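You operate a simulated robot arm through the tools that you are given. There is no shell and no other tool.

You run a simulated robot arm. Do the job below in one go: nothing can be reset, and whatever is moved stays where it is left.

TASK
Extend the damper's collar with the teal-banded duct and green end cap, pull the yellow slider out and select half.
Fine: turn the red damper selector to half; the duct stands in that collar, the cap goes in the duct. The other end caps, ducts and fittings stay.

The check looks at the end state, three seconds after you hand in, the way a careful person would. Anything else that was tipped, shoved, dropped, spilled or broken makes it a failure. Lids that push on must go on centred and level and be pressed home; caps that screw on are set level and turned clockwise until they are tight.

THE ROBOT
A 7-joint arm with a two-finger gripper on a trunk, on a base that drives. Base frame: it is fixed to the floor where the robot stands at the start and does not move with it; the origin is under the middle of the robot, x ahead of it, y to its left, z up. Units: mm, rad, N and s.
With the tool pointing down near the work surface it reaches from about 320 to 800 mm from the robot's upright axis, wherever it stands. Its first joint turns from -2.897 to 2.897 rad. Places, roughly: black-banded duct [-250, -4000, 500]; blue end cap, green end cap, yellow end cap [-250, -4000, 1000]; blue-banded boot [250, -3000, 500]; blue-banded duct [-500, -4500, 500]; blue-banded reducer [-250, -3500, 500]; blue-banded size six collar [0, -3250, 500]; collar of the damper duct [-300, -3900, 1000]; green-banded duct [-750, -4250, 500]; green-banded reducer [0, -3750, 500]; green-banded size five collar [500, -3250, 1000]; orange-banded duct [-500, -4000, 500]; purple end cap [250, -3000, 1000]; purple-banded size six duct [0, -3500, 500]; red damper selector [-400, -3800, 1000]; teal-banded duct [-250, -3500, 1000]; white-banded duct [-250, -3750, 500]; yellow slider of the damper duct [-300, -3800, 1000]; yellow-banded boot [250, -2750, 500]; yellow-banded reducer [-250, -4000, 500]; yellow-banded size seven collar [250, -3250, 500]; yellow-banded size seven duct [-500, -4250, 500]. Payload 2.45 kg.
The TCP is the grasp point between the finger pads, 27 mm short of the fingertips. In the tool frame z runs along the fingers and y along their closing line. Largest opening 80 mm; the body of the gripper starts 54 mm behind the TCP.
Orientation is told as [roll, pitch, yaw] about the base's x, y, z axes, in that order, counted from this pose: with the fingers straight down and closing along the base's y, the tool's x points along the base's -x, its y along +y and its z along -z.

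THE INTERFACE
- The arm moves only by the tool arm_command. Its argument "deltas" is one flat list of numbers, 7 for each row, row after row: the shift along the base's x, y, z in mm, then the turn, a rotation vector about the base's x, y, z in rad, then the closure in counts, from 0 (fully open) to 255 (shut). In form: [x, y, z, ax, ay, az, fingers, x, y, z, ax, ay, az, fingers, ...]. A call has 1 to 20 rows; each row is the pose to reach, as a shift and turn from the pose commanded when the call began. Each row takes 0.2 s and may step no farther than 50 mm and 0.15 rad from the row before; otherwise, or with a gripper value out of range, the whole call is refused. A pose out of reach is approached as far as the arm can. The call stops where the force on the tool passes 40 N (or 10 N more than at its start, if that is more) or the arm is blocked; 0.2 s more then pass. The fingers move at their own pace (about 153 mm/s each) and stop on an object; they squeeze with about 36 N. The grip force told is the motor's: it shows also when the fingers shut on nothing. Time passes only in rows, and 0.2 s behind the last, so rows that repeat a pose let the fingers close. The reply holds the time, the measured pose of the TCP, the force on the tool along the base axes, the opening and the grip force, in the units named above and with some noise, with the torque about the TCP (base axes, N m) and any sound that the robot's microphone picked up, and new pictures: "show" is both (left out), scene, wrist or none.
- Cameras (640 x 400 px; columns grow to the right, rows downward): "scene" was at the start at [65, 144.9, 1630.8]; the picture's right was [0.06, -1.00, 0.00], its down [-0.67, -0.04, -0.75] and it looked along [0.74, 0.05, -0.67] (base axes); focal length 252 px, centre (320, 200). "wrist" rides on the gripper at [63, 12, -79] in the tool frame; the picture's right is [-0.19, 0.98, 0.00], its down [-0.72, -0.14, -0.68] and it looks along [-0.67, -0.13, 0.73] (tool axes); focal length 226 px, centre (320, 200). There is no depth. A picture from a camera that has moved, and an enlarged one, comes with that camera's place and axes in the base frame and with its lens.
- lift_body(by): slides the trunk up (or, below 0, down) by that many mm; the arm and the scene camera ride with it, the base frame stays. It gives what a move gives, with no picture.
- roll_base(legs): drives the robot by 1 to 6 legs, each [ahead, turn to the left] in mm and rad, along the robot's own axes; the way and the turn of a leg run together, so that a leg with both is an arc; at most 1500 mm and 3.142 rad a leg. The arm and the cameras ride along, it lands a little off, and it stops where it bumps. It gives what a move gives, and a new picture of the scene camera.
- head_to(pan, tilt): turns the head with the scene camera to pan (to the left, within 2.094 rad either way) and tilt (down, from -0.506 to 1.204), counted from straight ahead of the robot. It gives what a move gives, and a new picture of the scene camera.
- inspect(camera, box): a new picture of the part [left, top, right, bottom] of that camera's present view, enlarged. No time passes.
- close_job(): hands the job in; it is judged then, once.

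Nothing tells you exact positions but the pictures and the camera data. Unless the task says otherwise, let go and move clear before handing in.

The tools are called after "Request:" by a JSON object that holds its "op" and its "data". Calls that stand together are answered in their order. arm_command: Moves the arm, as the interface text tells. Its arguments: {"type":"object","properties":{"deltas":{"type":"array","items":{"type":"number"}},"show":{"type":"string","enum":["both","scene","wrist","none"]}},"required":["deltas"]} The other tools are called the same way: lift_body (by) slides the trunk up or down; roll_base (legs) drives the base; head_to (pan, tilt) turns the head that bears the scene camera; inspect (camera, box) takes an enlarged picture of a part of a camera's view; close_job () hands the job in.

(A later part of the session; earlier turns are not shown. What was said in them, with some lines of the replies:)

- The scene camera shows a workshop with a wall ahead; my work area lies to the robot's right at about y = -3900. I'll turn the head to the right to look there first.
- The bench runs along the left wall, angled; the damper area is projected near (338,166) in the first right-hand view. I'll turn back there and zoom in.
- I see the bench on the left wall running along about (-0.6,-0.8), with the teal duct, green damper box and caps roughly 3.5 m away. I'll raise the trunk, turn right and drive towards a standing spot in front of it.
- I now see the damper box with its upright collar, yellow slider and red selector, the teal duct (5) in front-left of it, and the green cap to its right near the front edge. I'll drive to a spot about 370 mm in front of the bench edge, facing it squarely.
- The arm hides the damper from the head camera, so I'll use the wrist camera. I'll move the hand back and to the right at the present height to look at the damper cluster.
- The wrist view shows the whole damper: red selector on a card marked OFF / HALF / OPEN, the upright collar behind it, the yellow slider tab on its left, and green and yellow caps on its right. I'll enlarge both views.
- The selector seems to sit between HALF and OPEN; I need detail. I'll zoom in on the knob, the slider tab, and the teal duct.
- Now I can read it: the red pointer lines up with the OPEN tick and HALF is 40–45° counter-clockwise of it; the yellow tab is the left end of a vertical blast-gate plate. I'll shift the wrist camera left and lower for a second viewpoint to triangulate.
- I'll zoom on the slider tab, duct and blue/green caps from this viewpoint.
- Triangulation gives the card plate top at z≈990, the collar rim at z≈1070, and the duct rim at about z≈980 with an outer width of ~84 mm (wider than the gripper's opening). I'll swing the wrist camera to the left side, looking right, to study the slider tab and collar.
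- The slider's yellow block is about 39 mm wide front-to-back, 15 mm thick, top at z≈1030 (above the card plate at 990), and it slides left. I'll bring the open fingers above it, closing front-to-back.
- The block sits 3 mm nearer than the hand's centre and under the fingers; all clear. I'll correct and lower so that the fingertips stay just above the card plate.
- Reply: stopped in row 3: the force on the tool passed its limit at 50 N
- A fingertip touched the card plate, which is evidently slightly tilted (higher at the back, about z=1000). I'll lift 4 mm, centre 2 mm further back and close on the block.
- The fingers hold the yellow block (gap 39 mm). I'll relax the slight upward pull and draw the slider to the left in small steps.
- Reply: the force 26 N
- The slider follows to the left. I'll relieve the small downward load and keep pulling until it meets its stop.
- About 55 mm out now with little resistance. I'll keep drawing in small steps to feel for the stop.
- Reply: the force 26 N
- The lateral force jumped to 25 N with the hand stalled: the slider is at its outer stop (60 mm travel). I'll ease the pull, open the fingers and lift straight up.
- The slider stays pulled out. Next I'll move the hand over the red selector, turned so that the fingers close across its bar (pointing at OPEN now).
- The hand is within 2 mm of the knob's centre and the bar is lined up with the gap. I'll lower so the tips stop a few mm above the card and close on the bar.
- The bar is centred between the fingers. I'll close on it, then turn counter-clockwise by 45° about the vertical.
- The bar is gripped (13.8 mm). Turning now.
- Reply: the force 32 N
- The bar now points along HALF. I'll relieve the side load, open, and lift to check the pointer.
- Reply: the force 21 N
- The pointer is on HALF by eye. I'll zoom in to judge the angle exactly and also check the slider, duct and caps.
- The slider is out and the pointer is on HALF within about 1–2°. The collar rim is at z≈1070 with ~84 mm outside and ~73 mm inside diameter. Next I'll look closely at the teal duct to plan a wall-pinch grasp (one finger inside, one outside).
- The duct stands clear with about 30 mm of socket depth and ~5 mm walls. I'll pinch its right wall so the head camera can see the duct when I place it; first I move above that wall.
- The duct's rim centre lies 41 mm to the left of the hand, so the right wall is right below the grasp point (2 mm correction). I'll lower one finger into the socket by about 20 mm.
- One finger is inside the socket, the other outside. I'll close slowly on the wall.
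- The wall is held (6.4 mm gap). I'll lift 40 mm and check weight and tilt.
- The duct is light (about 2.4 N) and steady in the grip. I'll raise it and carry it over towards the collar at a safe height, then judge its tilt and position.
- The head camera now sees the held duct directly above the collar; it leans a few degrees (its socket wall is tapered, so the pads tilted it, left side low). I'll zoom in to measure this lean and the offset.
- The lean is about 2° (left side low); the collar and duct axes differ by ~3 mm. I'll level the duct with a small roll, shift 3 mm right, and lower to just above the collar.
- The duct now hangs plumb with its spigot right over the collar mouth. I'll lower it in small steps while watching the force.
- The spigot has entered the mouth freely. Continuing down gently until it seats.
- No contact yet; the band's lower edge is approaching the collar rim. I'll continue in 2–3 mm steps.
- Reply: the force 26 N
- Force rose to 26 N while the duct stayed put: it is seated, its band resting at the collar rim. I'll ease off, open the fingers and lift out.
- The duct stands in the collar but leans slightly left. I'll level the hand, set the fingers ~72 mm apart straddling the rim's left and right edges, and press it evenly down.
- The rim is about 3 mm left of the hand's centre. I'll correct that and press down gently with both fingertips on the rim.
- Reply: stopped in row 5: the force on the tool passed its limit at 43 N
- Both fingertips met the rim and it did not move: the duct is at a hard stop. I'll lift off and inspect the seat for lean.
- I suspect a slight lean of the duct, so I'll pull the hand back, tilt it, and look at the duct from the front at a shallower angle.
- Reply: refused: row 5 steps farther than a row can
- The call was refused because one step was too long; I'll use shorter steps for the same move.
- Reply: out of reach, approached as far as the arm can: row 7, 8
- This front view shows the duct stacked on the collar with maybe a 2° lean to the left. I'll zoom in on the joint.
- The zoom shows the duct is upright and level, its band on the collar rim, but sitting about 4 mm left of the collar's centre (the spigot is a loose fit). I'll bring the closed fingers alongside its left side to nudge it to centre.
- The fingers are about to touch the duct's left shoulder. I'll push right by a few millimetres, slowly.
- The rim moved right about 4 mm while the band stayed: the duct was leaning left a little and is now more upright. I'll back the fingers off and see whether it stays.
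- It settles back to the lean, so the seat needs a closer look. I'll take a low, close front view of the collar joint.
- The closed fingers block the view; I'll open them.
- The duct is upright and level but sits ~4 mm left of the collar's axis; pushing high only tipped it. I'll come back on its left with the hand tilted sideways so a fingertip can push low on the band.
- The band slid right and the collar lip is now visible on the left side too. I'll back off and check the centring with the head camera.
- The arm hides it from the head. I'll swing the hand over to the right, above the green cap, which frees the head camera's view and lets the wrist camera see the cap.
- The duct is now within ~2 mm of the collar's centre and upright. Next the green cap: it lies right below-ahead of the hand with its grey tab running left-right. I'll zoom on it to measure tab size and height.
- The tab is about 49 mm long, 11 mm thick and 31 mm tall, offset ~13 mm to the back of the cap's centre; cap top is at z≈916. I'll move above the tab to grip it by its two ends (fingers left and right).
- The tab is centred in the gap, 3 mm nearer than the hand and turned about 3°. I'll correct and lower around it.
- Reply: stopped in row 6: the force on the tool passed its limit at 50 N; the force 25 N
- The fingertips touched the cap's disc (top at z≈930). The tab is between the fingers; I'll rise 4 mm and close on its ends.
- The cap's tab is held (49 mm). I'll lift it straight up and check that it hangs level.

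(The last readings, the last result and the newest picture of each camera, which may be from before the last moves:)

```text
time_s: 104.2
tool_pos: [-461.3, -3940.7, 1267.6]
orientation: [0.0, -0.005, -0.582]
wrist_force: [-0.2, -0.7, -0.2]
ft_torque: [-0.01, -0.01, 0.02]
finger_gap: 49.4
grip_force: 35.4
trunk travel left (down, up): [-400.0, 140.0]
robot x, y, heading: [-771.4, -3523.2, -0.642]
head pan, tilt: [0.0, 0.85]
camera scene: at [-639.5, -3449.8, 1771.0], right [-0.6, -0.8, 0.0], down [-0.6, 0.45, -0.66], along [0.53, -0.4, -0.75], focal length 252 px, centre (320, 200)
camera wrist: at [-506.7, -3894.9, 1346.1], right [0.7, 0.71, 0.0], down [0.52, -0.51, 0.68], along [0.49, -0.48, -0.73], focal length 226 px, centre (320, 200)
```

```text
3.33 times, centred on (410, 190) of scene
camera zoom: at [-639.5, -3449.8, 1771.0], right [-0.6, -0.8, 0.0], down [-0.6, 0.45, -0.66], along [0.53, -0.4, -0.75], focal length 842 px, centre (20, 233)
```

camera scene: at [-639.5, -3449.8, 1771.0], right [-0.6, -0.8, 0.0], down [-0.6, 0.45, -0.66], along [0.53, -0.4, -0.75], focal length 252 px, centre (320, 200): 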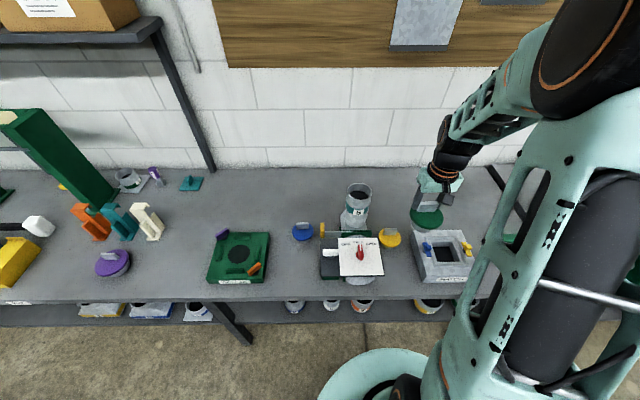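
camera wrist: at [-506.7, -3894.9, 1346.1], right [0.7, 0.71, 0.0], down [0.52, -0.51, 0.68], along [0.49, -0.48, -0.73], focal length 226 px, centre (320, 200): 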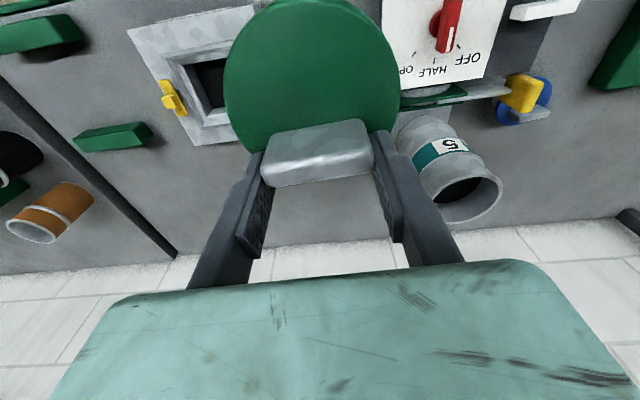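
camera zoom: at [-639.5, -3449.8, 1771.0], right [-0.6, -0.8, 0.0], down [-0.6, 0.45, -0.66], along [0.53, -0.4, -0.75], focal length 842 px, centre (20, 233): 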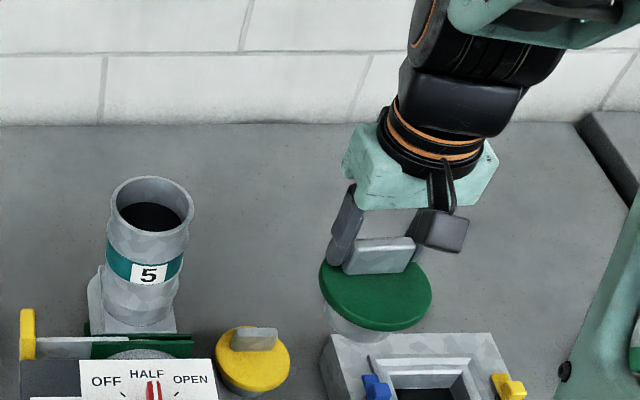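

The cap hangs level. I'll carry it at this height to above the duct.

Request:
{"op": "arm_command", "data": {"deltas": [44.1, 5.2, 0, 0, 0, 0, 160, 88.2, 10.4, 0, 0, 0, 0, 160, 132.3, 15.7, 0, 0, 0, 0, 160, 176.4, 20.9, 0, 0, 0, 0, 160, 220.5, 26.1, 0, 0, 0, 0, 160, 220.5, 26.1, 0, 0, 0, 0, 160]}}

Request:
{"op": "inspect", "data": {"camera": "scene", "box": [320, 130, 400, 230]}}

Request:
{"op": "inspect", "data": {"camera": "wrist", "box": [200, 0, 440, 200]}}

```text
time_s: 105.6
tool_pos: [-240.8, -3911.3, 1265.9]
orientation: [-0.002, -0.006, -0.585]
wrist_force: [-0.4, -0.2, -0.8]
ft_torque: [-0.02, -0.04, 0.02]
finger_gap: 49.1
grip_force: 36.0
trunk travel left (down, up): [-400.0, 140.0]
robot x, y, heading: [-774.4, -3523.6, -0.644]
head pan, tilt: [0.0, 0.85]
camera scene: at [-641.1, -3449.1, 1771.2], right [-0.6, -0.8, 0.0], down [-0.6, 0.45, -0.66], along [0.53, -0.4, -0.75], focal length 252 px, centre (320, 200)
camera wrist: at [-286.7, -3866.1, 1344.7], right [0.7, 0.71, 0.0], down [0.52, -0.51, 0.69], along [0.49, -0.48, -0.73], focal length 226 px, centre (320, 200)
```

scene: 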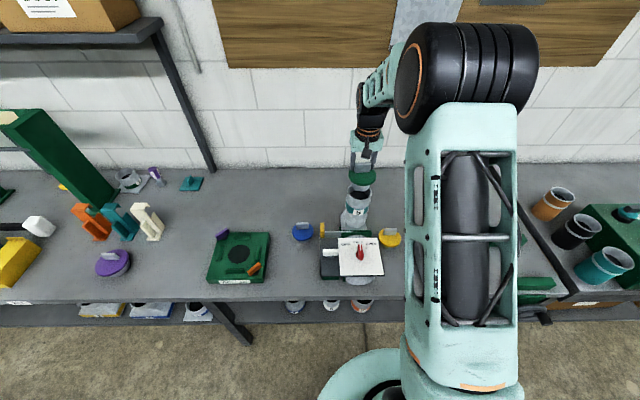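
wrist: 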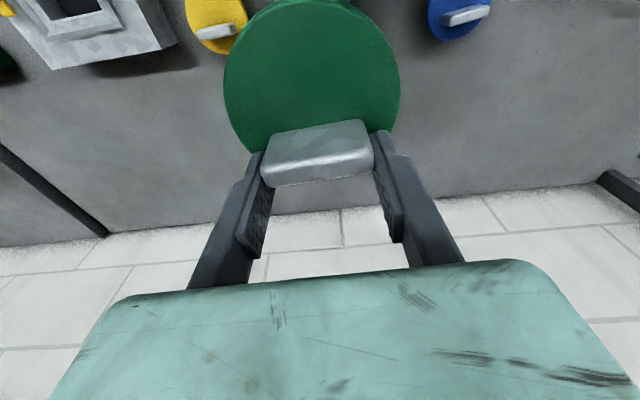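

```text
4.00 times, centred on (360, 180) of scene
camera zoom: at [-641.1, -3449.1, 1771.2], right [-0.6, -0.8, 0.0], down [-0.6, 0.45, -0.66], along [0.53, -0.4, -0.75], focal length 1010 px, centre (160, 280)
```

zoom: 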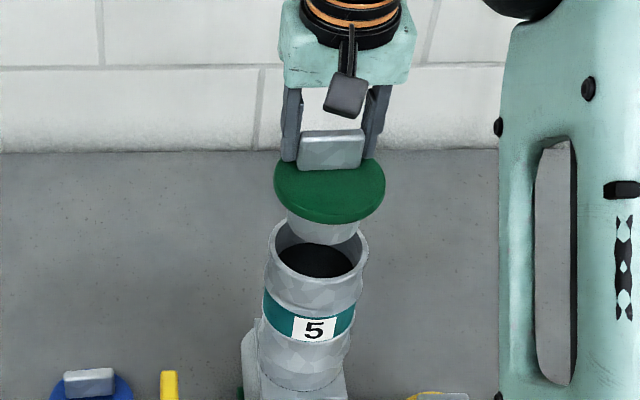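

```text
2.00 times, centred on (320, 100) of wrist
camera zoom: at [-286.7, -3866.1, 1344.7], right [0.7, 0.71, 0.0], down [0.52, -0.51, 0.69], along [0.49, -0.48, -0.73], focal length 452 px, centre (320, 400)
```

zoom: 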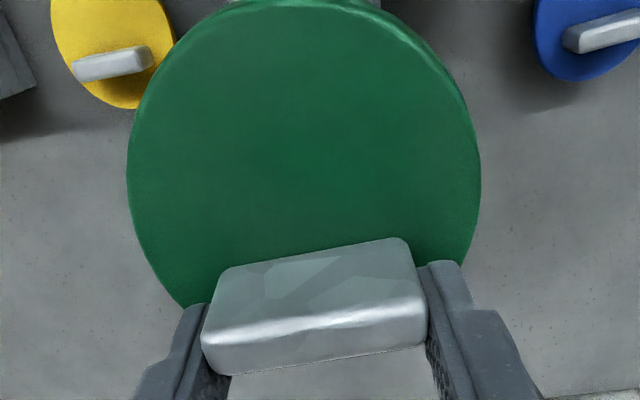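

The cap is above the duct and its plug is visible over the mouth. I'll zoom in to measure the alignment.

Request:
{"op": "inspect", "data": {"camera": "scene", "box": [340, 155, 385, 200]}}

Request:
{"op": "inspect", "data": {"camera": "scene", "box": [340, 180, 385, 225]}}

```text
8.89 times, centred on (362, 178) of scene
camera zoom: at [-641.1, -3449.1, 1771.2], right [-0.6, -0.8, 0.0], down [-0.6, 0.45, -0.66], along [0.53, -0.4, -0.75], focal length 2244 px, centre (-58, 400)
```

zoom: 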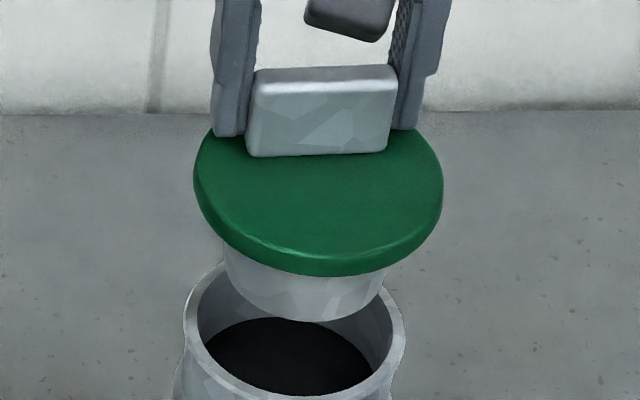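

```text
8.89 times, centred on (362, 202) of scene
camera zoom: at [-641.1, -3449.1, 1771.2], right [-0.6, -0.8, 0.0], down [-0.6, 0.45, -0.66], along [0.53, -0.4, -0.75], focal length 2244 px, centre (-58, 178)
```

zoom: 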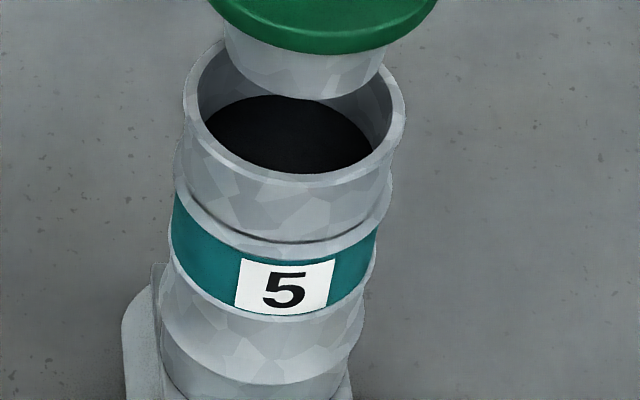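

The cap is aligned with the duct within about a millimetre in both directions. I'll lower it 22 mm to just above the mouth and re-check.

Request:
{"op": "arm_command", "data": {"deltas": [0, 0, -8, 0, 0, 0, 160, 0, 0, -16, 0, 0, 0, 160, 0, 0, -24, 0, 0, 0, 160, 0, 0, -24, 0, 0, 0, 160], "show": "none"}}

Request:
{"op": "inspect", "data": {"camera": "scene", "box": [340, 165, 385, 210]}}

Request:
{"op": "inspect", "data": {"camera": "wrist", "box": [180, 0, 460, 200]}}

```text
time_s: 106.6
tool_pos: [-238.4, -3912.8, 1241.1]
orientation: [-0.003, -0.006, -0.584]
wrist_force: [-0.1, 0.9, -0.3]
ft_torque: [-0.01, -0.04, -0.02]
finger_gap: 49.0
grip_force: 36.7
trunk travel left (down, up): [-400.0, 140.0]
robot x, y, heading: [-772.3, -3524.0, -0.639]
head pan, tilt: [0.0, 0.85]
```

```text
8.89 times, centred on (362, 188) of scene
camera zoom: at [-639.7, -3449.1, 1771.0], right [-0.6, -0.8, 0.0], down [-0.6, 0.45, -0.66], along [0.53, -0.4, -0.75], focal length 2244 px, centre (-58, 311)
```

zoom: 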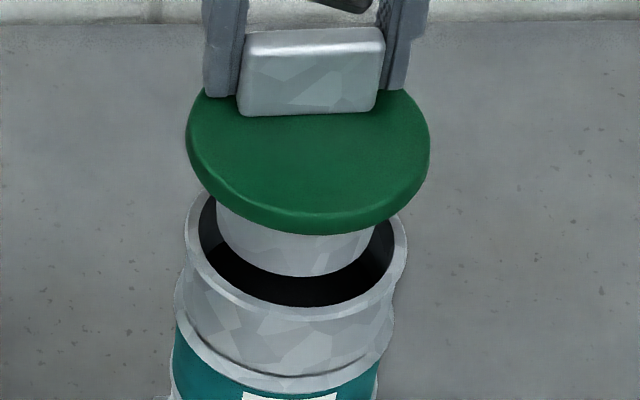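

```text
2.00 times, centred on (320, 100) of wrist
camera zoom: at [-284.8, -3866.2, 1319.7], right [0.7, 0.71, 0.0], down [0.52, -0.51, 0.69], along [0.49, -0.48, -0.73], focal length 452 px, centre (320, 400)
```

zoom: 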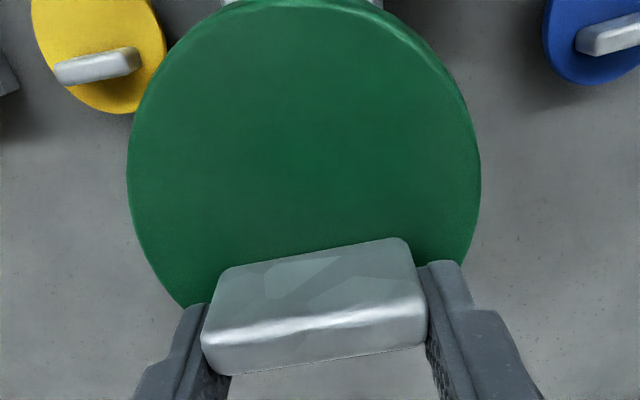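

The plug is concentric with the mouth (left/right exactly, front/back within ~2 mm). I'll lower it in small steps into the duct, with a 1.5 mm correction towards me.

Request:
{"op": "arm_command", "data": {"deltas": [-1.2, 0.9, -4, 0, 0, 0, 160, -1.2, 0.9, -8, 0, 0, 0, 160, -1.2, 0.9, -12, 0, 0, 0, 160, -1.2, 0.9, -15, 0, 0, 0, 160, -1.2, 0.9, -15, 0, 0, 0, 160], "show": "none"}}

Request:
{"op": "inspect", "data": {"camera": "scene", "box": [340, 165, 385, 210]}}

```text
time_s: 107.8
tool_pos: [-240.1, -3911.1, 1226.6]
orientation: [-0.002, -0.003, -0.582]
wrist_force: [0.4, 0.3, -1.0]
ft_torque: [-0.01, 0.0, 0.03]
finger_gap: 49.1
grip_force: 35.9
trunk travel left (down, up): [-400.0, 140.0]
robot x, y, heading: [-773.9, -3526.3, -0.642]
head pan, tilt: [0.0, 0.85]
```

```text
8.89 times, centred on (362, 188) of scene
camera zoom: at [-639.8, -3449.2, 1771.0], right [-0.6, -0.8, 0.0], down [-0.6, 0.45, -0.66], along [0.53, -0.4, -0.75], focal length 2244 px, centre (-58, 311)
```

zoom: 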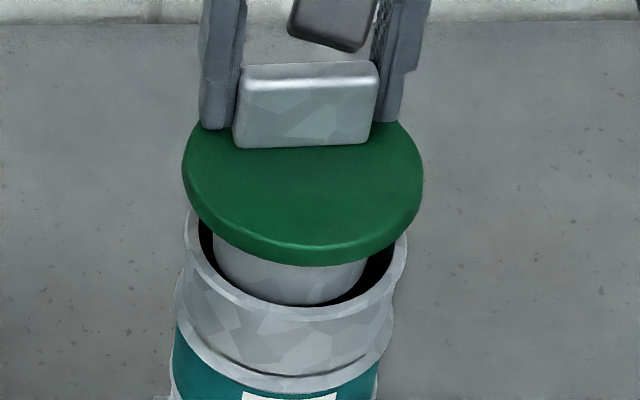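

Request:
{"op": "arm_command", "data": {"deltas": [-0.9, -1.2, -4, 0, 0, 0, 160, -0.9, -1.2, -8, 0, 0, 0, 160, -0.9, -1.2, -12, 0, 0, 0, 160, -0.9, -1.2, -15, 0, 0, 0, 160, -0.9, -1.2, -15, 0, 0, 0, 160], "show": "none"}}

Request:
{"op": "inspect", "data": {"camera": "scene", "box": [340, 165, 385, 210]}}

```text
time_s: 109.0
tool_pos: [-240.2, -3913.9, 1211.2]
orientation: [-0.001, -0.006, -0.583]
wrist_force: [-0.2, 1.0, -1.5]
ft_torque: [0.0, -0.02, 0.0]
finger_gap: 49.2
grip_force: 36.4
trunk travel left (down, up): [-400.0, 140.0]
robot x, y, heading: [-772.5, -3523.1, -0.644]
head pan, tilt: [0.0, 0.85]
```

```text
8.89 times, centred on (362, 188) of scene
camera zoom: at [-639.8, -3449.2, 1771.0], right [-0.6, -0.8, 0.0], down [-0.6, 0.45, -0.66], along [0.53, -0.4, -0.75], focal length 2244 px, centre (-58, 311)
```

zoom: 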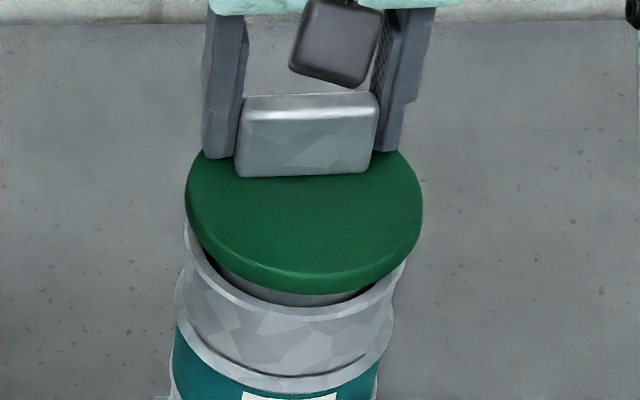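

Request:
{"op": "arm_command", "data": {"deltas": [0, 0, -3, 0, 0, 0, 160, 0, 0, -6, 0, 0, 0, 160, 0, 0, -8, 0, 0, 0, 160, 0, 0, -9.5, 0, 0, 0, 160, 0, 0, -11, 0, 0, 0, 160, 0, 0, -12.5, 0, 0, 0, 160, 0, 0, -14, 0, 0, 0, 160], "show": "none"}}

Request:
{"op": "inspect", "data": {"camera": "scene", "box": [340, 165, 385, 210]}}

```text
time_s: 110.6
tool_pos: [-242.3, -3912.3, 1196.4]
orientation: [-0.003, -0.004, -0.583]
wrist_force: [0.5, -0.4, -0.7]
ft_torque: [-0.02, -0.02, 0.01]
finger_gap: 48.9
grip_force: 36.3
trunk travel left (down, up): [-400.0, 140.0]
robot x, y, heading: [-769.6, -3525.8, -0.643]
head pan, tilt: [0.0, 0.85]
```

```text
8.89 times, centred on (362, 188) of scene
camera zoom: at [-639.7, -3449.3, 1771.0], right [-0.6, -0.8, 0.0], down [-0.6, 0.45, -0.66], along [0.53, -0.4, -0.75], focal length 2244 px, centre (-58, 311)
```

zoom: 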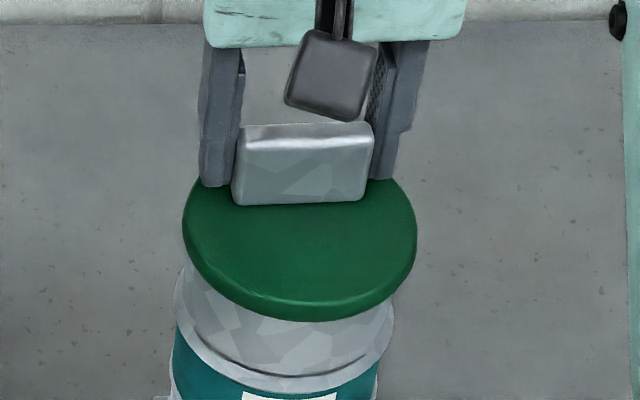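

Nearly home, no contact force yet. Continuing in 1 mm steps.

Request:
{"op": "arm_command", "data": {"deltas": [0, 0, -1, 0, 0, 0, 160, 0, 0, -2, 0, 0, 0, 160, 0, 0, -3, 0, 0, 0, 160, 0, 0, -4, 0, 0, 0, 160, 0, 0, -5, 0, 0, 0, 160, 0, 0, -6, 0, 0, 0, 160, 0, 0, -7, 0, 0, 0, 160], "show": "none"}}

Request:
{"op": "inspect", "data": {"camera": "scene", "box": [340, 165, 385, 210]}}

```text
time_s: 112.2
tool_pos: [-243.6, -3913.0, 1192.4]
orientation: [-0.001, -0.011, -0.583]
wrist_force: [3.1, -5.3, 38.3]
ft_torque: [-0.02, 0.1, 0.04]
finger_gap: 49.0
grip_force: 35.9
trunk travel left (down, up): [-400.0, 140.0]
robot x, y, heading: [-773.3, -3527.0, -0.64]
head pan, tilt: [0.0, 0.85]
```

```text
8.89 times, centred on (362, 188) of scene
camera zoom: at [-642.2, -3447.9, 1771.4], right [-0.6, -0.8, 0.0], down [-0.6, 0.45, -0.66], along [0.53, -0.4, -0.75], focal length 2244 px, centre (-58, 311)
```

zoom: 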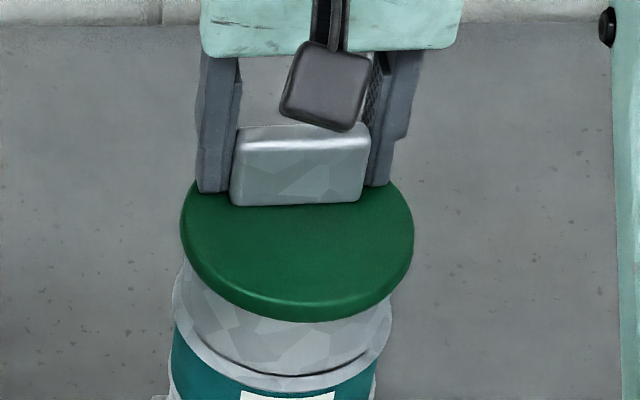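

The cap met the duct's rim at 38 N: seated. I'll ease off, release the tab and lift clear to inspect.

Request:
{"op": "arm_command", "data": {"deltas": [0, 0, 2, 0, 0, 0, 160, 0, 0, 3, 0, 0, 0, 160, 0, 0, 3, 0, 0, 0, 60, 0, 0, 3, 0, 0, 0, 45, 0, 0, 20, 0, 0, 0, 45, 0, 0, 50, 0, 0, 0, 45, 0, 0, 90, 0, 0, 0, 45], "show": "wrist"}}

Request:
{"op": "inspect", "data": {"camera": "scene", "box": [335, 165, 390, 225]}}

Request:
{"op": "inspect", "data": {"camera": "wrist", "box": [200, 0, 440, 200]}}

```text
time_s: 113.8
tool_pos: [-240.9, -3910.4, 1280.4]
orientation: [-0.002, -0.005, -0.583]
wrist_force: [0.8, 0.6, 0.1]
ft_torque: [0.0, -0.03, -0.02]
finger_gap: 65.8
grip_force: 0.2
trunk travel left (down, up): [-400.0, 140.0]
robot x, y, heading: [-770.6, -3530.0, -0.644]
head pan, tilt: [0.0, 0.85]
camera wrist: at [-287.7, -3865.3, 1359.7], right [0.7, 0.71, 0.0], down [0.52, -0.51, 0.68], along [0.49, -0.48, -0.73], focal length 226 px, centre (320, 200)
```

wrist: 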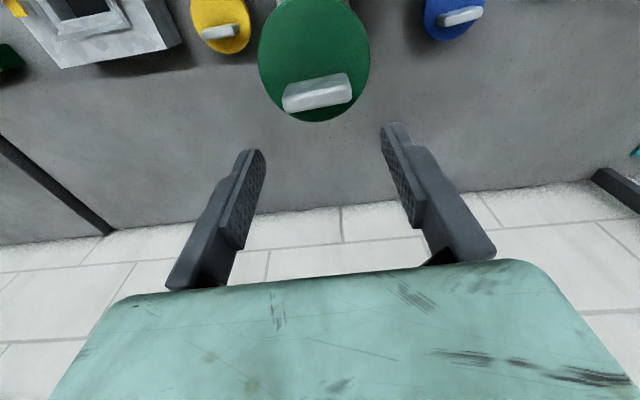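

```text
6.67 times, centred on (362, 195) of scene
camera zoom: at [-640.7, -3448.6, 1771.1], right [-0.6, -0.8, 0.0], down [-0.6, 0.45, -0.66], along [0.53, -0.4, -0.75], focal length 1683 px, centre (37, 233)
```

zoom: 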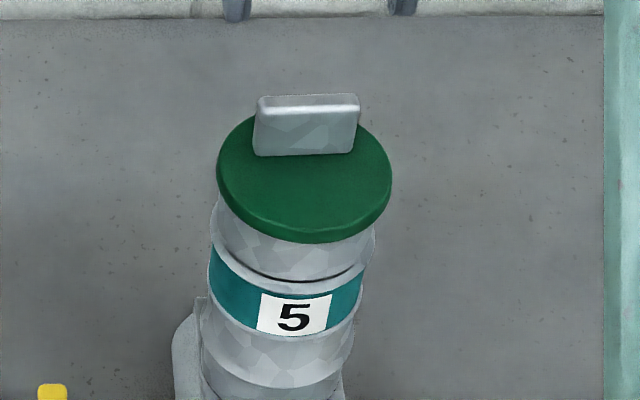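

```text
2.00 times, centred on (320, 100) of wrist
camera zoom: at [-287.7, -3865.3, 1359.7], right [0.7, 0.71, 0.0], down [0.52, -0.51, 0.68], along [0.49, -0.48, -0.73], focal length 452 px, centre (320, 400)
```

zoom: 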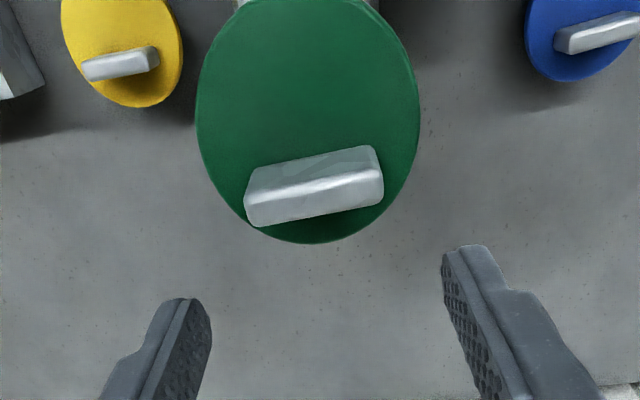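

The cap sits centred on the duct. To press it home I'll close the fingers, place them over the disc's centre just in front of the tab, and press straight down.

Request:
{"op": "arm_command", "data": {"deltas": [-10.8, 6.7, 0, 0, 0, 0, 255, -21.6, 13.3, 0, 0, 0, 0, 255, -21.6, 13.3, -25, 0, 0, 0, 255, -21.6, 13.3, -50, 0, 0, 0, 255, -21.6, 13.3, -70, 0, 0, 0, 255, -21.6, 13.3, -70, 0, 0, 0, 255], "show": "wrist"}}

Request:
{"op": "inspect", "data": {"camera": "scene", "box": [335, 155, 390, 215]}}

Request:
{"op": "inspect", "data": {"camera": "wrist", "box": [200, 20, 440, 220]}}

```text
time_s: 115.2
tool_pos: [-263.2, -3897.8, 1208.8]
orientation: [-0.002, -0.005, -0.582]
wrist_force: [-0.1, -0.3, -0.1]
ft_torque: [-0.02, -0.01, -0.05]
finger_gap: 0.0
grip_force: 29.6
trunk travel left (down, up): [-400.0, 140.0]
robot x, y, heading: [-773.7, -3524.7, -0.642]
head pan, tilt: [0.0, 0.85]
camera wrist: at [-308.5, -3851.9, 1287.7], right [0.7, 0.71, 0.0], down [0.52, -0.51, 0.69], along [0.49, -0.48, -0.73], focal length 226 px, centre (320, 200)
```

wrist: 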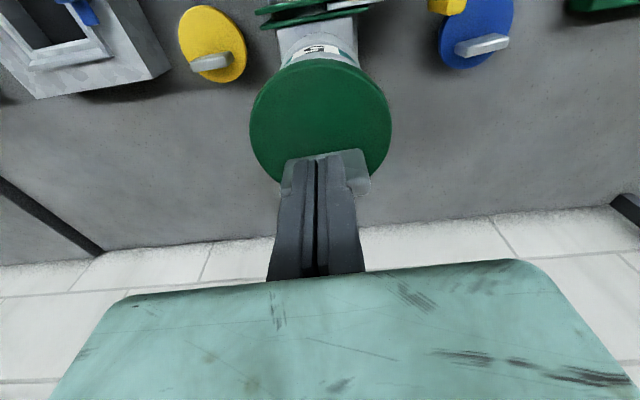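

```text
6.67 times, centred on (362, 185) of scene
camera zoom: at [-640.1, -3448.9, 1771.1], right [-0.6, -0.8, 0.0], down [-0.6, 0.45, -0.66], along [0.53, -0.4, -0.75], focal length 1683 px, centre (37, 300)
```

zoom: 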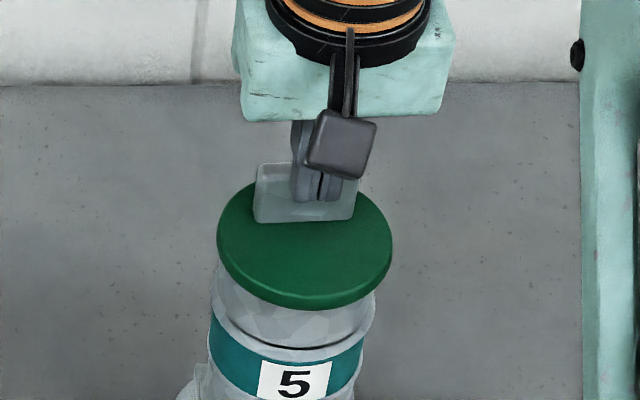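

```text
2.00 times, centred on (320, 120) of wrist
camera zoom: at [-308.5, -3851.9, 1287.7], right [0.7, 0.71, 0.0], down [0.52, -0.51, 0.69], along [0.49, -0.48, -0.73], focal length 452 px, centre (320, 360)
```

zoom: 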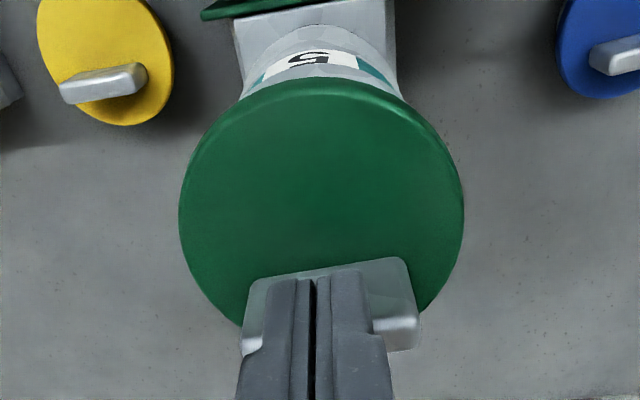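

The fingers are over the disc just in front of the tab. Pressing down gently now.

Request:
{"op": "arm_command", "data": {"deltas": [0, 0, -4, 0, 0, 0, 255, 0, 0, -7, 0, 0, 0, 255, 0, 0, -9, 0, 0, 0, 255, 0, 0, -11, 0, 0, 0, 255, 0, 0, -12.5, 0, 0, 0, 255, 0, 0, -14, 0, 0, 0, 255, 0, 0, -15.5, 0, 0, 0, 255], "show": "none"}}

Request:
{"op": "inspect", "data": {"camera": "scene", "box": [335, 155, 390, 215]}}

```text
time_s: 116.8
tool_pos: [-263.9, -3899.0, 1194.7]
orientation: [-0.002, -0.005, -0.583]
wrist_force: [-0.1, 0.4, 0.3]
ft_torque: [0.0, 0.03, 0.02]
finger_gap: 0.1
grip_force: 29.6
trunk travel left (down, up): [-400.0, 140.0]
robot x, y, heading: [-771.5, -3523.5, -0.642]
head pan, tilt: [0.0, 0.85]
```

```text
6.67 times, centred on (362, 185) of scene
camera zoom: at [-639.8, -3449.2, 1771.0], right [-0.6, -0.8, 0.0], down [-0.6, 0.45, -0.66], along [0.53, -0.4, -0.75], focal length 1683 px, centre (37, 300)
```

zoom: 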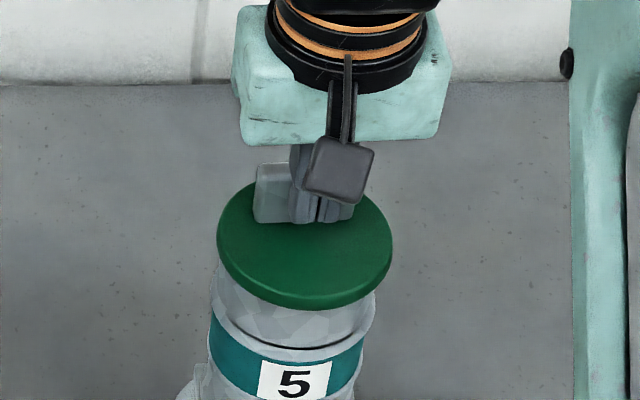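

Request:
{"op": "arm_command", "data": {"deltas": [0, 0, -1.5, 0, 0, 0, 255, 0, 0, -3, 0, 0, 0, 255, 0, 0, -4.5, 0, 0, 0, 255, 0, 0, -6, 0, 0, 0, 255, 0, 0, -7.5, 0, 0, 0, 255, 0, 0, -9, 0, 0, 0, 255], "show": "none"}}

Request:
{"op": "inspect", "data": {"camera": "scene", "box": [335, 155, 390, 215]}}

```text
time_s: 118.2
tool_pos: [-262.9, -3899.3, 1186.4]
orientation: [-0.002, -0.007, -0.583]
wrist_force: [0.5, 0.0, 0.7]
ft_torque: [0.0, 0.03, -0.04]
finger_gap: 0.0
grip_force: 30.0
trunk travel left (down, up): [-400.0, 140.0]
robot x, y, heading: [-772.2, -3530.5, -0.642]
head pan, tilt: [0.0, 0.85]
```

```text
6.67 times, centred on (362, 185) of scene
camera zoom: at [-639.8, -3449.2, 1771.0], right [-0.6, -0.8, 0.0], down [-0.6, 0.45, -0.66], along [0.53, -0.4, -0.75], focal length 1683 px, centre (37, 300)
```

zoom: 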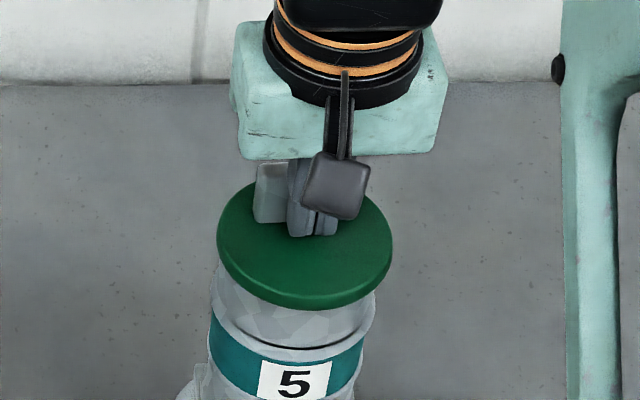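

Request:
{"op": "arm_command", "data": {"deltas": [0, 0, -1.5, 0, 0, 0, 255, 0, 0, -3, 0, 0, 0, 255, 0, 0, -4.5, 0, 0, 0, 255, 0, 0, -6, 0, 0, 0, 255, 0, 0, -7.5, 0, 0, 0, 255, 0, 0, -9, 0, 0, 0, 255, 0, 0, -10.5, 0, 0, 0, 255, 0, 0, -12, 0, 0, 0, 255], "show": "none"}}

Request:
{"op": "inspect", "data": {"camera": "scene", "box": [335, 155, 390, 215]}}

```text
time_s: 120.0
tool_pos: [-263.9, -3899.6, 1178.0]
orientation: [-0.001, -0.012, -0.583]
wrist_force: [2.4, -2.5, 36.9]
ft_torque: [0.02, 0.03, -0.02]
finger_gap: 6.1
grip_force: 29.8
trunk travel left (down, up): [-400.0, 140.0]
robot x, y, heading: [-776.3, -3525.5, -0.642]
head pan, tilt: [0.0, 0.85]
```

```text
6.67 times, centred on (362, 185) of scene
camera zoom: at [-642.2, -3447.5, 1771.5], right [-0.6, -0.8, 0.0], down [-0.6, 0.45, -0.66], along [0.53, -0.4, -0.75], focal length 1683 px, centre (37, 300)
```

zoom: 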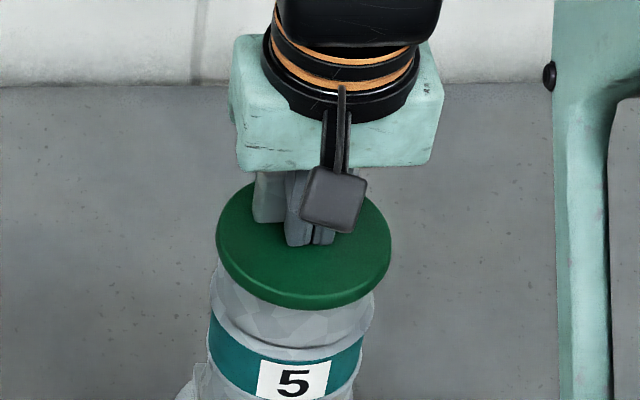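

The cap took 37 N at its centre without moving: it is pressed home. I'll lift off and take a front view to check everything.

Request:
{"op": "arm_command", "data": {"deltas": [0, 0, 10, 0, 0, 0, 255, 0, 0, 50, 0, 0, 0, 255, 0, 0, 95, 0, 0, 0, 255, -30.9, 23.1, 90, -0.05, -0.067, 0, 120, -61.8, 46.2, 75, -0.1, -0.133, 0, 0, -92.8, 69.4, 45, -0.15, -0.2, 0, 0, -120, 90, 10, -0.2, -0.267, 0, 0, -140, 104, -30, -0.25, -0.333, 0, 0, -154.6, 115.6, -65, -0.299, -0.4, 0, 0, -154.6, 115.6, -65, -0.299, -0.4, 0, 0]}}

Request:
{"op": "inspect", "data": {"camera": "wrist", "box": [270, 140, 400, 265]}}

```text
time_s: 122.2
tool_pos: [-419.1, -3783.9, 1110.7]
orientation: [-0.032, -0.504, -0.575]
wrist_force: [-1.0, -0.7, 0.3]
ft_torque: [0.0, -0.01, -0.03]
finger_gap: 80.2
grip_force: 0.1
trunk travel left (down, up): [-400.0, 140.0]
robot x, y, heading: [-772.2, -3524.7, -0.645]
head pan, tilt: [0.0, 0.85]
camera scene: at [-640.3, -3448.7, 1771.1], right [-0.6, -0.8, 0.0], down [-0.6, 0.45, -0.66], along [0.53, -0.4, -0.75], focal length 252 px, centre (320, 200)
camera wrist: at [-488.6, -3719.5, 1148.6], right [0.69, 0.72, 0.06], down [0.18, -0.26, 0.95], along [0.7, -0.64, -0.31], focal length 226 px, centre (320, 200)
```

scene: 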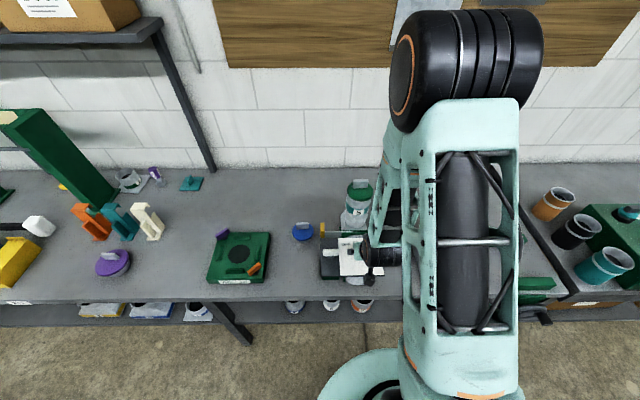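
wrist: 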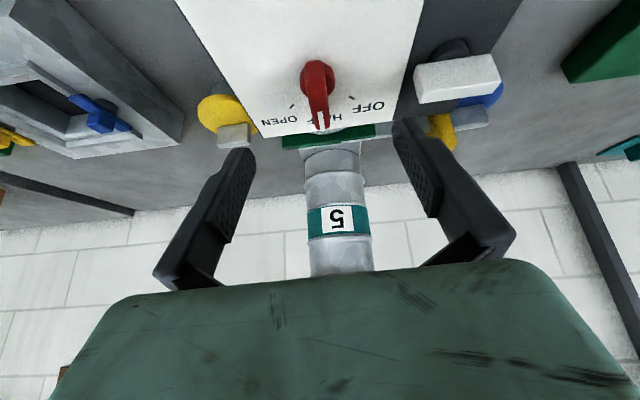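

```text
3.20 times, centred on (335, 202) of wrist
camera zoom: at [-488.6, -3719.5, 1148.6], right [0.69, 0.72, 0.06], down [0.18, -0.26, 0.95], along [0.7, -0.64, -0.31], focal length 723 px, centre (272, 192)
```

zoom: 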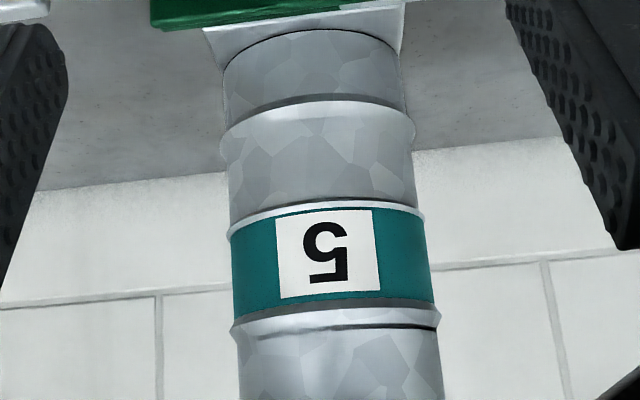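

The duct now sits evenly on the collar. I'll raise the hand a bit to view the cap joint as well.

Request:
{"op": "arm_command", "data": {"deltas": [0, 0, 40, 0, 0, 0, 0, 0, 0, 80, 0, 0, 0, 0, 0, 0, 80, 0, 0, 0, 0], "show": "wrist"}}

Request:
{"op": "inspect", "data": {"camera": "wrist", "box": [260, 120, 400, 260]}}

Request:
{"op": "inspect", "data": {"camera": "wrist", "box": [290, 190, 380, 250]}}

```text
time_s: 123.0
tool_pos: [-418.5, -3784.3, 1186.8]
orientation: [-0.032, -0.502, -0.574]
wrist_force: [-0.9, 0.0, 0.0]
ft_torque: [-0.03, 0.0, 0.0]
finger_gap: 79.8
grip_force: 0.1
trunk travel left (down, up): [-400.0, 140.0]
robot x, y, heading: [-771.9, -3526.4, -0.644]
head pan, tilt: [0.0, 0.85]
camera wrist: at [-487.2, -3720.1, 1225.3], right [0.69, 0.72, 0.06], down [0.19, -0.26, 0.95], along [0.7, -0.64, -0.31], focal length 226 px, centre (320, 200)
```

wrist: 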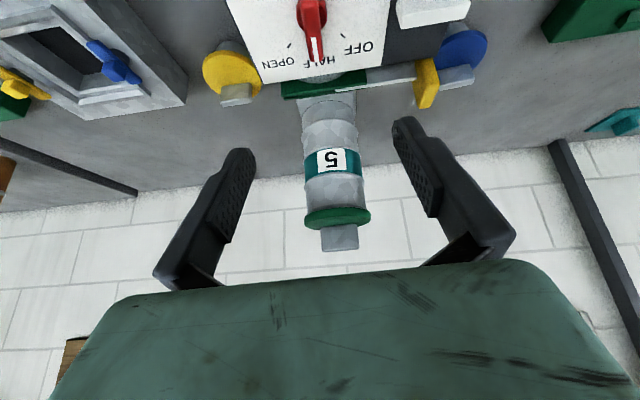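

```text
2.86 times, centred on (330, 190) of wrist
camera zoom: at [-487.2, -3720.1, 1225.3], right [0.69, 0.72, 0.06], down [0.19, -0.26, 0.95], along [0.7, -0.64, -0.31], focal length 646 px, centre (291, 229)
```

zoom: 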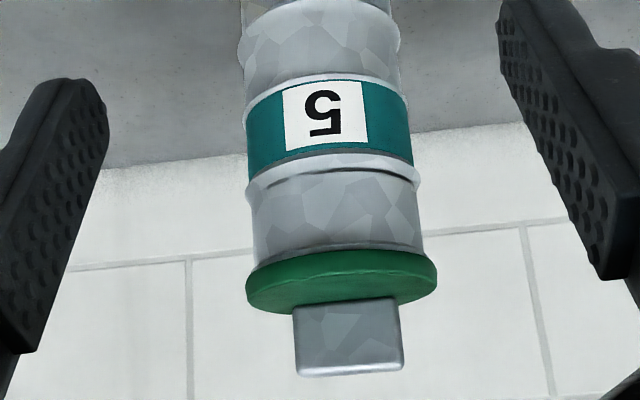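

```text
6.67 times, centred on (335, 220) of wrist
camera zoom: at [-487.2, -3720.1, 1225.3], right [0.69, 0.72, 0.06], down [0.19, -0.26, 0.95], along [0.7, -0.64, -0.31], focal length 1507 px, centre (220, 67)
```

zoom: 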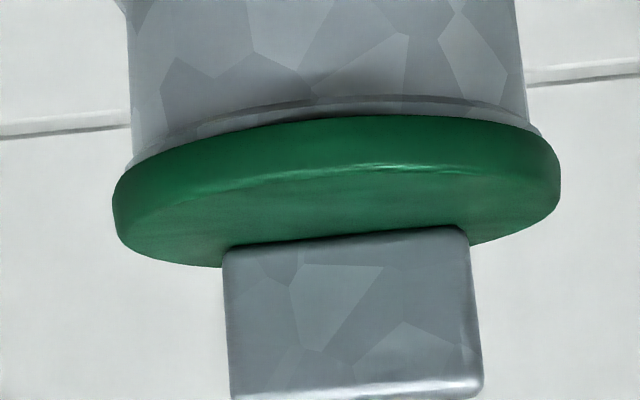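

The cap sits flush, level and concentric on the duct. Let me verify the selector and slider again, and check that neighbours are undisturbed.

Request:
{"op": "inspect", "data": {"camera": "wrist", "box": [220, 0, 480, 110]}}

Request:
{"op": "inspect", "data": {"camera": "scene", "box": [200, 160, 420, 300]}}

```text
2.46 times, centred on (350, 55) of wrist
camera zoom: at [-487.2, -3720.1, 1225.3], right [0.69, 0.72, 0.06], down [0.19, -0.26, 0.95], along [0.7, -0.64, -0.31], focal length 556 px, centre (246, 557)
```

zoom: 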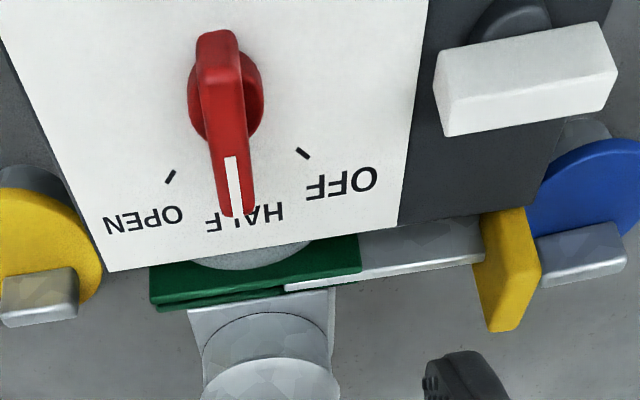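

```text
2.86 times, centred on (310, 230) of scene
camera zoom: at [-639.5, -3449.4, 1771.0], right [-0.6, -0.8, 0.0], down [-0.6, 0.45, -0.66], along [0.53, -0.4, -0.75], focal length 721 px, centre (349, 114)
```

zoom: 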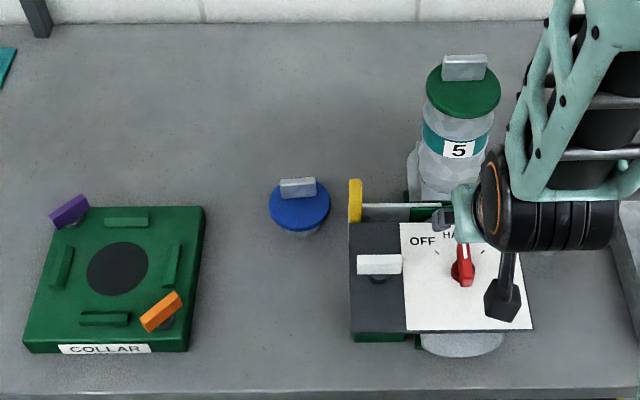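

Everything looks right. I'll raise the hand, level it and move off to the right, then take a last look.

Request:
{"op": "arm_command", "data": {"deltas": [0, 0, 40, 0.05, 0.067, 0, 0, 0, 0, 80, 0.1, 0.133, 0, 0, -20, -27, 100, 0.15, 0.2, 0, 0, -45, -60, 100, 0.2, 0.267, 0, 0, -70, -93, 100, 0.25, 0.333, 0, 0, -95, -127, 100, 0.299, 0.4, 0, 0, -120, -160, 100, 0.299, 0.4, 0, 0, -120, -160, 100, 0.299, 0.4, 0, 0]}}

Request:
{"op": "inspect", "data": {"camera": "scene", "box": [310, 160, 430, 290]}}

Request:
{"op": "inspect", "data": {"camera": "scene", "box": [335, 230, 385, 275]}}

```text
time_s: 124.8
tool_pos: [-535.9, -3942.2, 1288.8]
orientation: [-0.001, -0.006, -0.582]
wrist_force: [0.5, -0.5, -0.3]
ft_torque: [0.0, 0.05, 0.01]
finger_gap: 79.7
grip_force: 0.1
trunk travel left (down, up): [-400.0, 140.0]
robot x, y, heading: [-769.2, -3524.6, -0.641]
head pan, tilt: [0.0, 0.85]
camera scene: at [-639.3, -3448.6, 1771.0], right [-0.6, -0.8, 0.0], down [-0.6, 0.45, -0.66], along [0.53, -0.4, -0.75], focal length 252 px, centre (320, 200)
camera wrist: at [-581.9, -3896.2, 1368.1], right [0.7, 0.71, 0.0], down [0.52, -0.51, 0.69], along [0.49, -0.48, -0.73], focal length 226 px, centre (320, 200)
```

scene: 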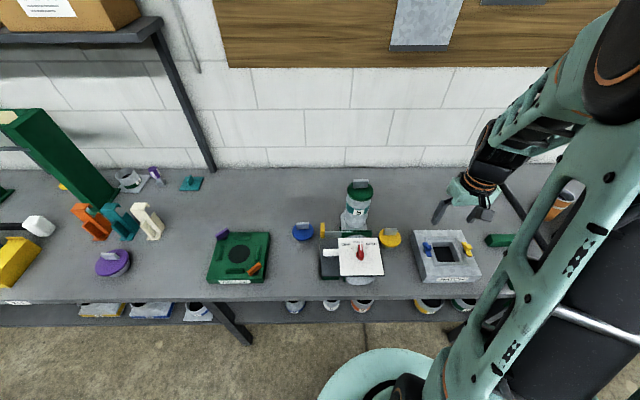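
wrist: 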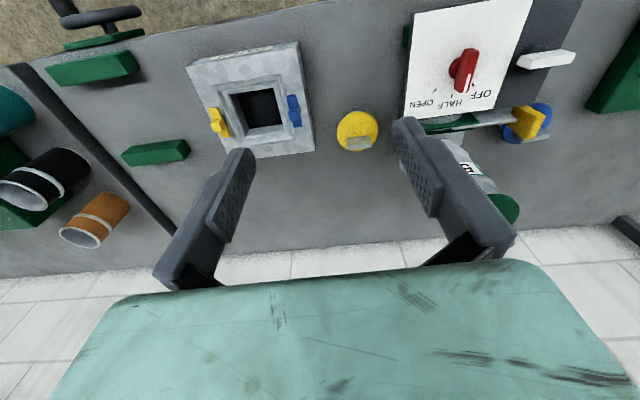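

```text
3.08 times, centred on (370, 225) of scene
camera zoom: at [-639.3, -3448.6, 1771.0], right [-0.6, -0.8, 0.0], down [-0.6, 0.45, -0.66], along [0.53, -0.4, -0.75], focal length 777 px, centre (166, 123)
```

zoom: 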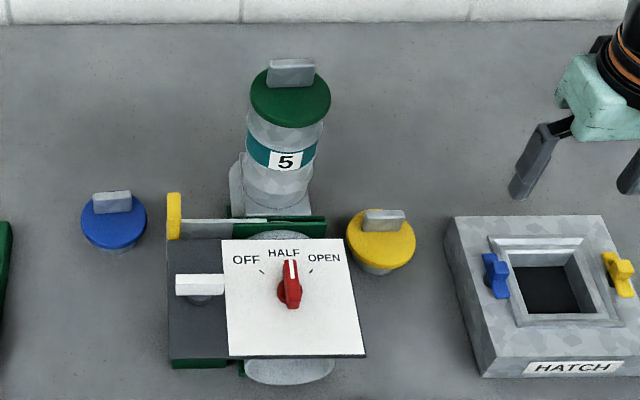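

```text
8.89 times, centred on (360, 252) of scene
camera zoom: at [-639.3, -3448.6, 1771.0], right [-0.6, -0.8, 0.0], down [-0.6, 0.45, -0.66], along [0.53, -0.4, -0.75], focal length 2244 px, centre (-36, -267)
```

zoom: 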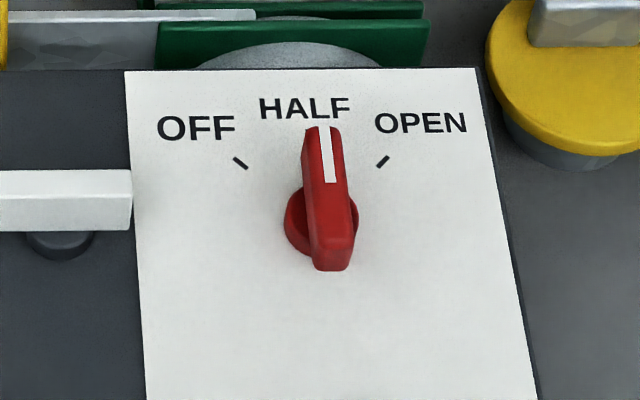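

The pointer stands on HALF, the slider is fully out, and the teal duct stands in the damper collar with the green cap flush on it. The other caps, ducts and fittings are where they were and the hand is clear, so I'm handing in.

Request:
{"op": "close_job", "data": {}}

```text
The job is handed in.
```

The job is handed in. The head and wrist cameras showed this just before:

- **Yellow slider:** pulled out about 60 mm to its stop and left there.
- **Red selector:** turned from OPEN to HALF; the pointer is within about 1–2° of the mark.
- **Teal-banded duct:** upright in the damper's collar, about 2 mm left of centre when last measured. The fit is loose. It first settled about 4 mm off, so I nudged it towards the middle.
- **Green end cap:** in the duct, flush and level, and pressed at its centre with about 37 N without moving.

Two brief touches went over the force limit at 50 N: a fingertip on the card plate, and the fingertips on the green cap while I was picking it up. A first press on the duct rim also stopped at 43 N. I saw no damage or shift from any of these. I didn't notice any change in the other caps and fittings in the last pictures, and the arm is clear.
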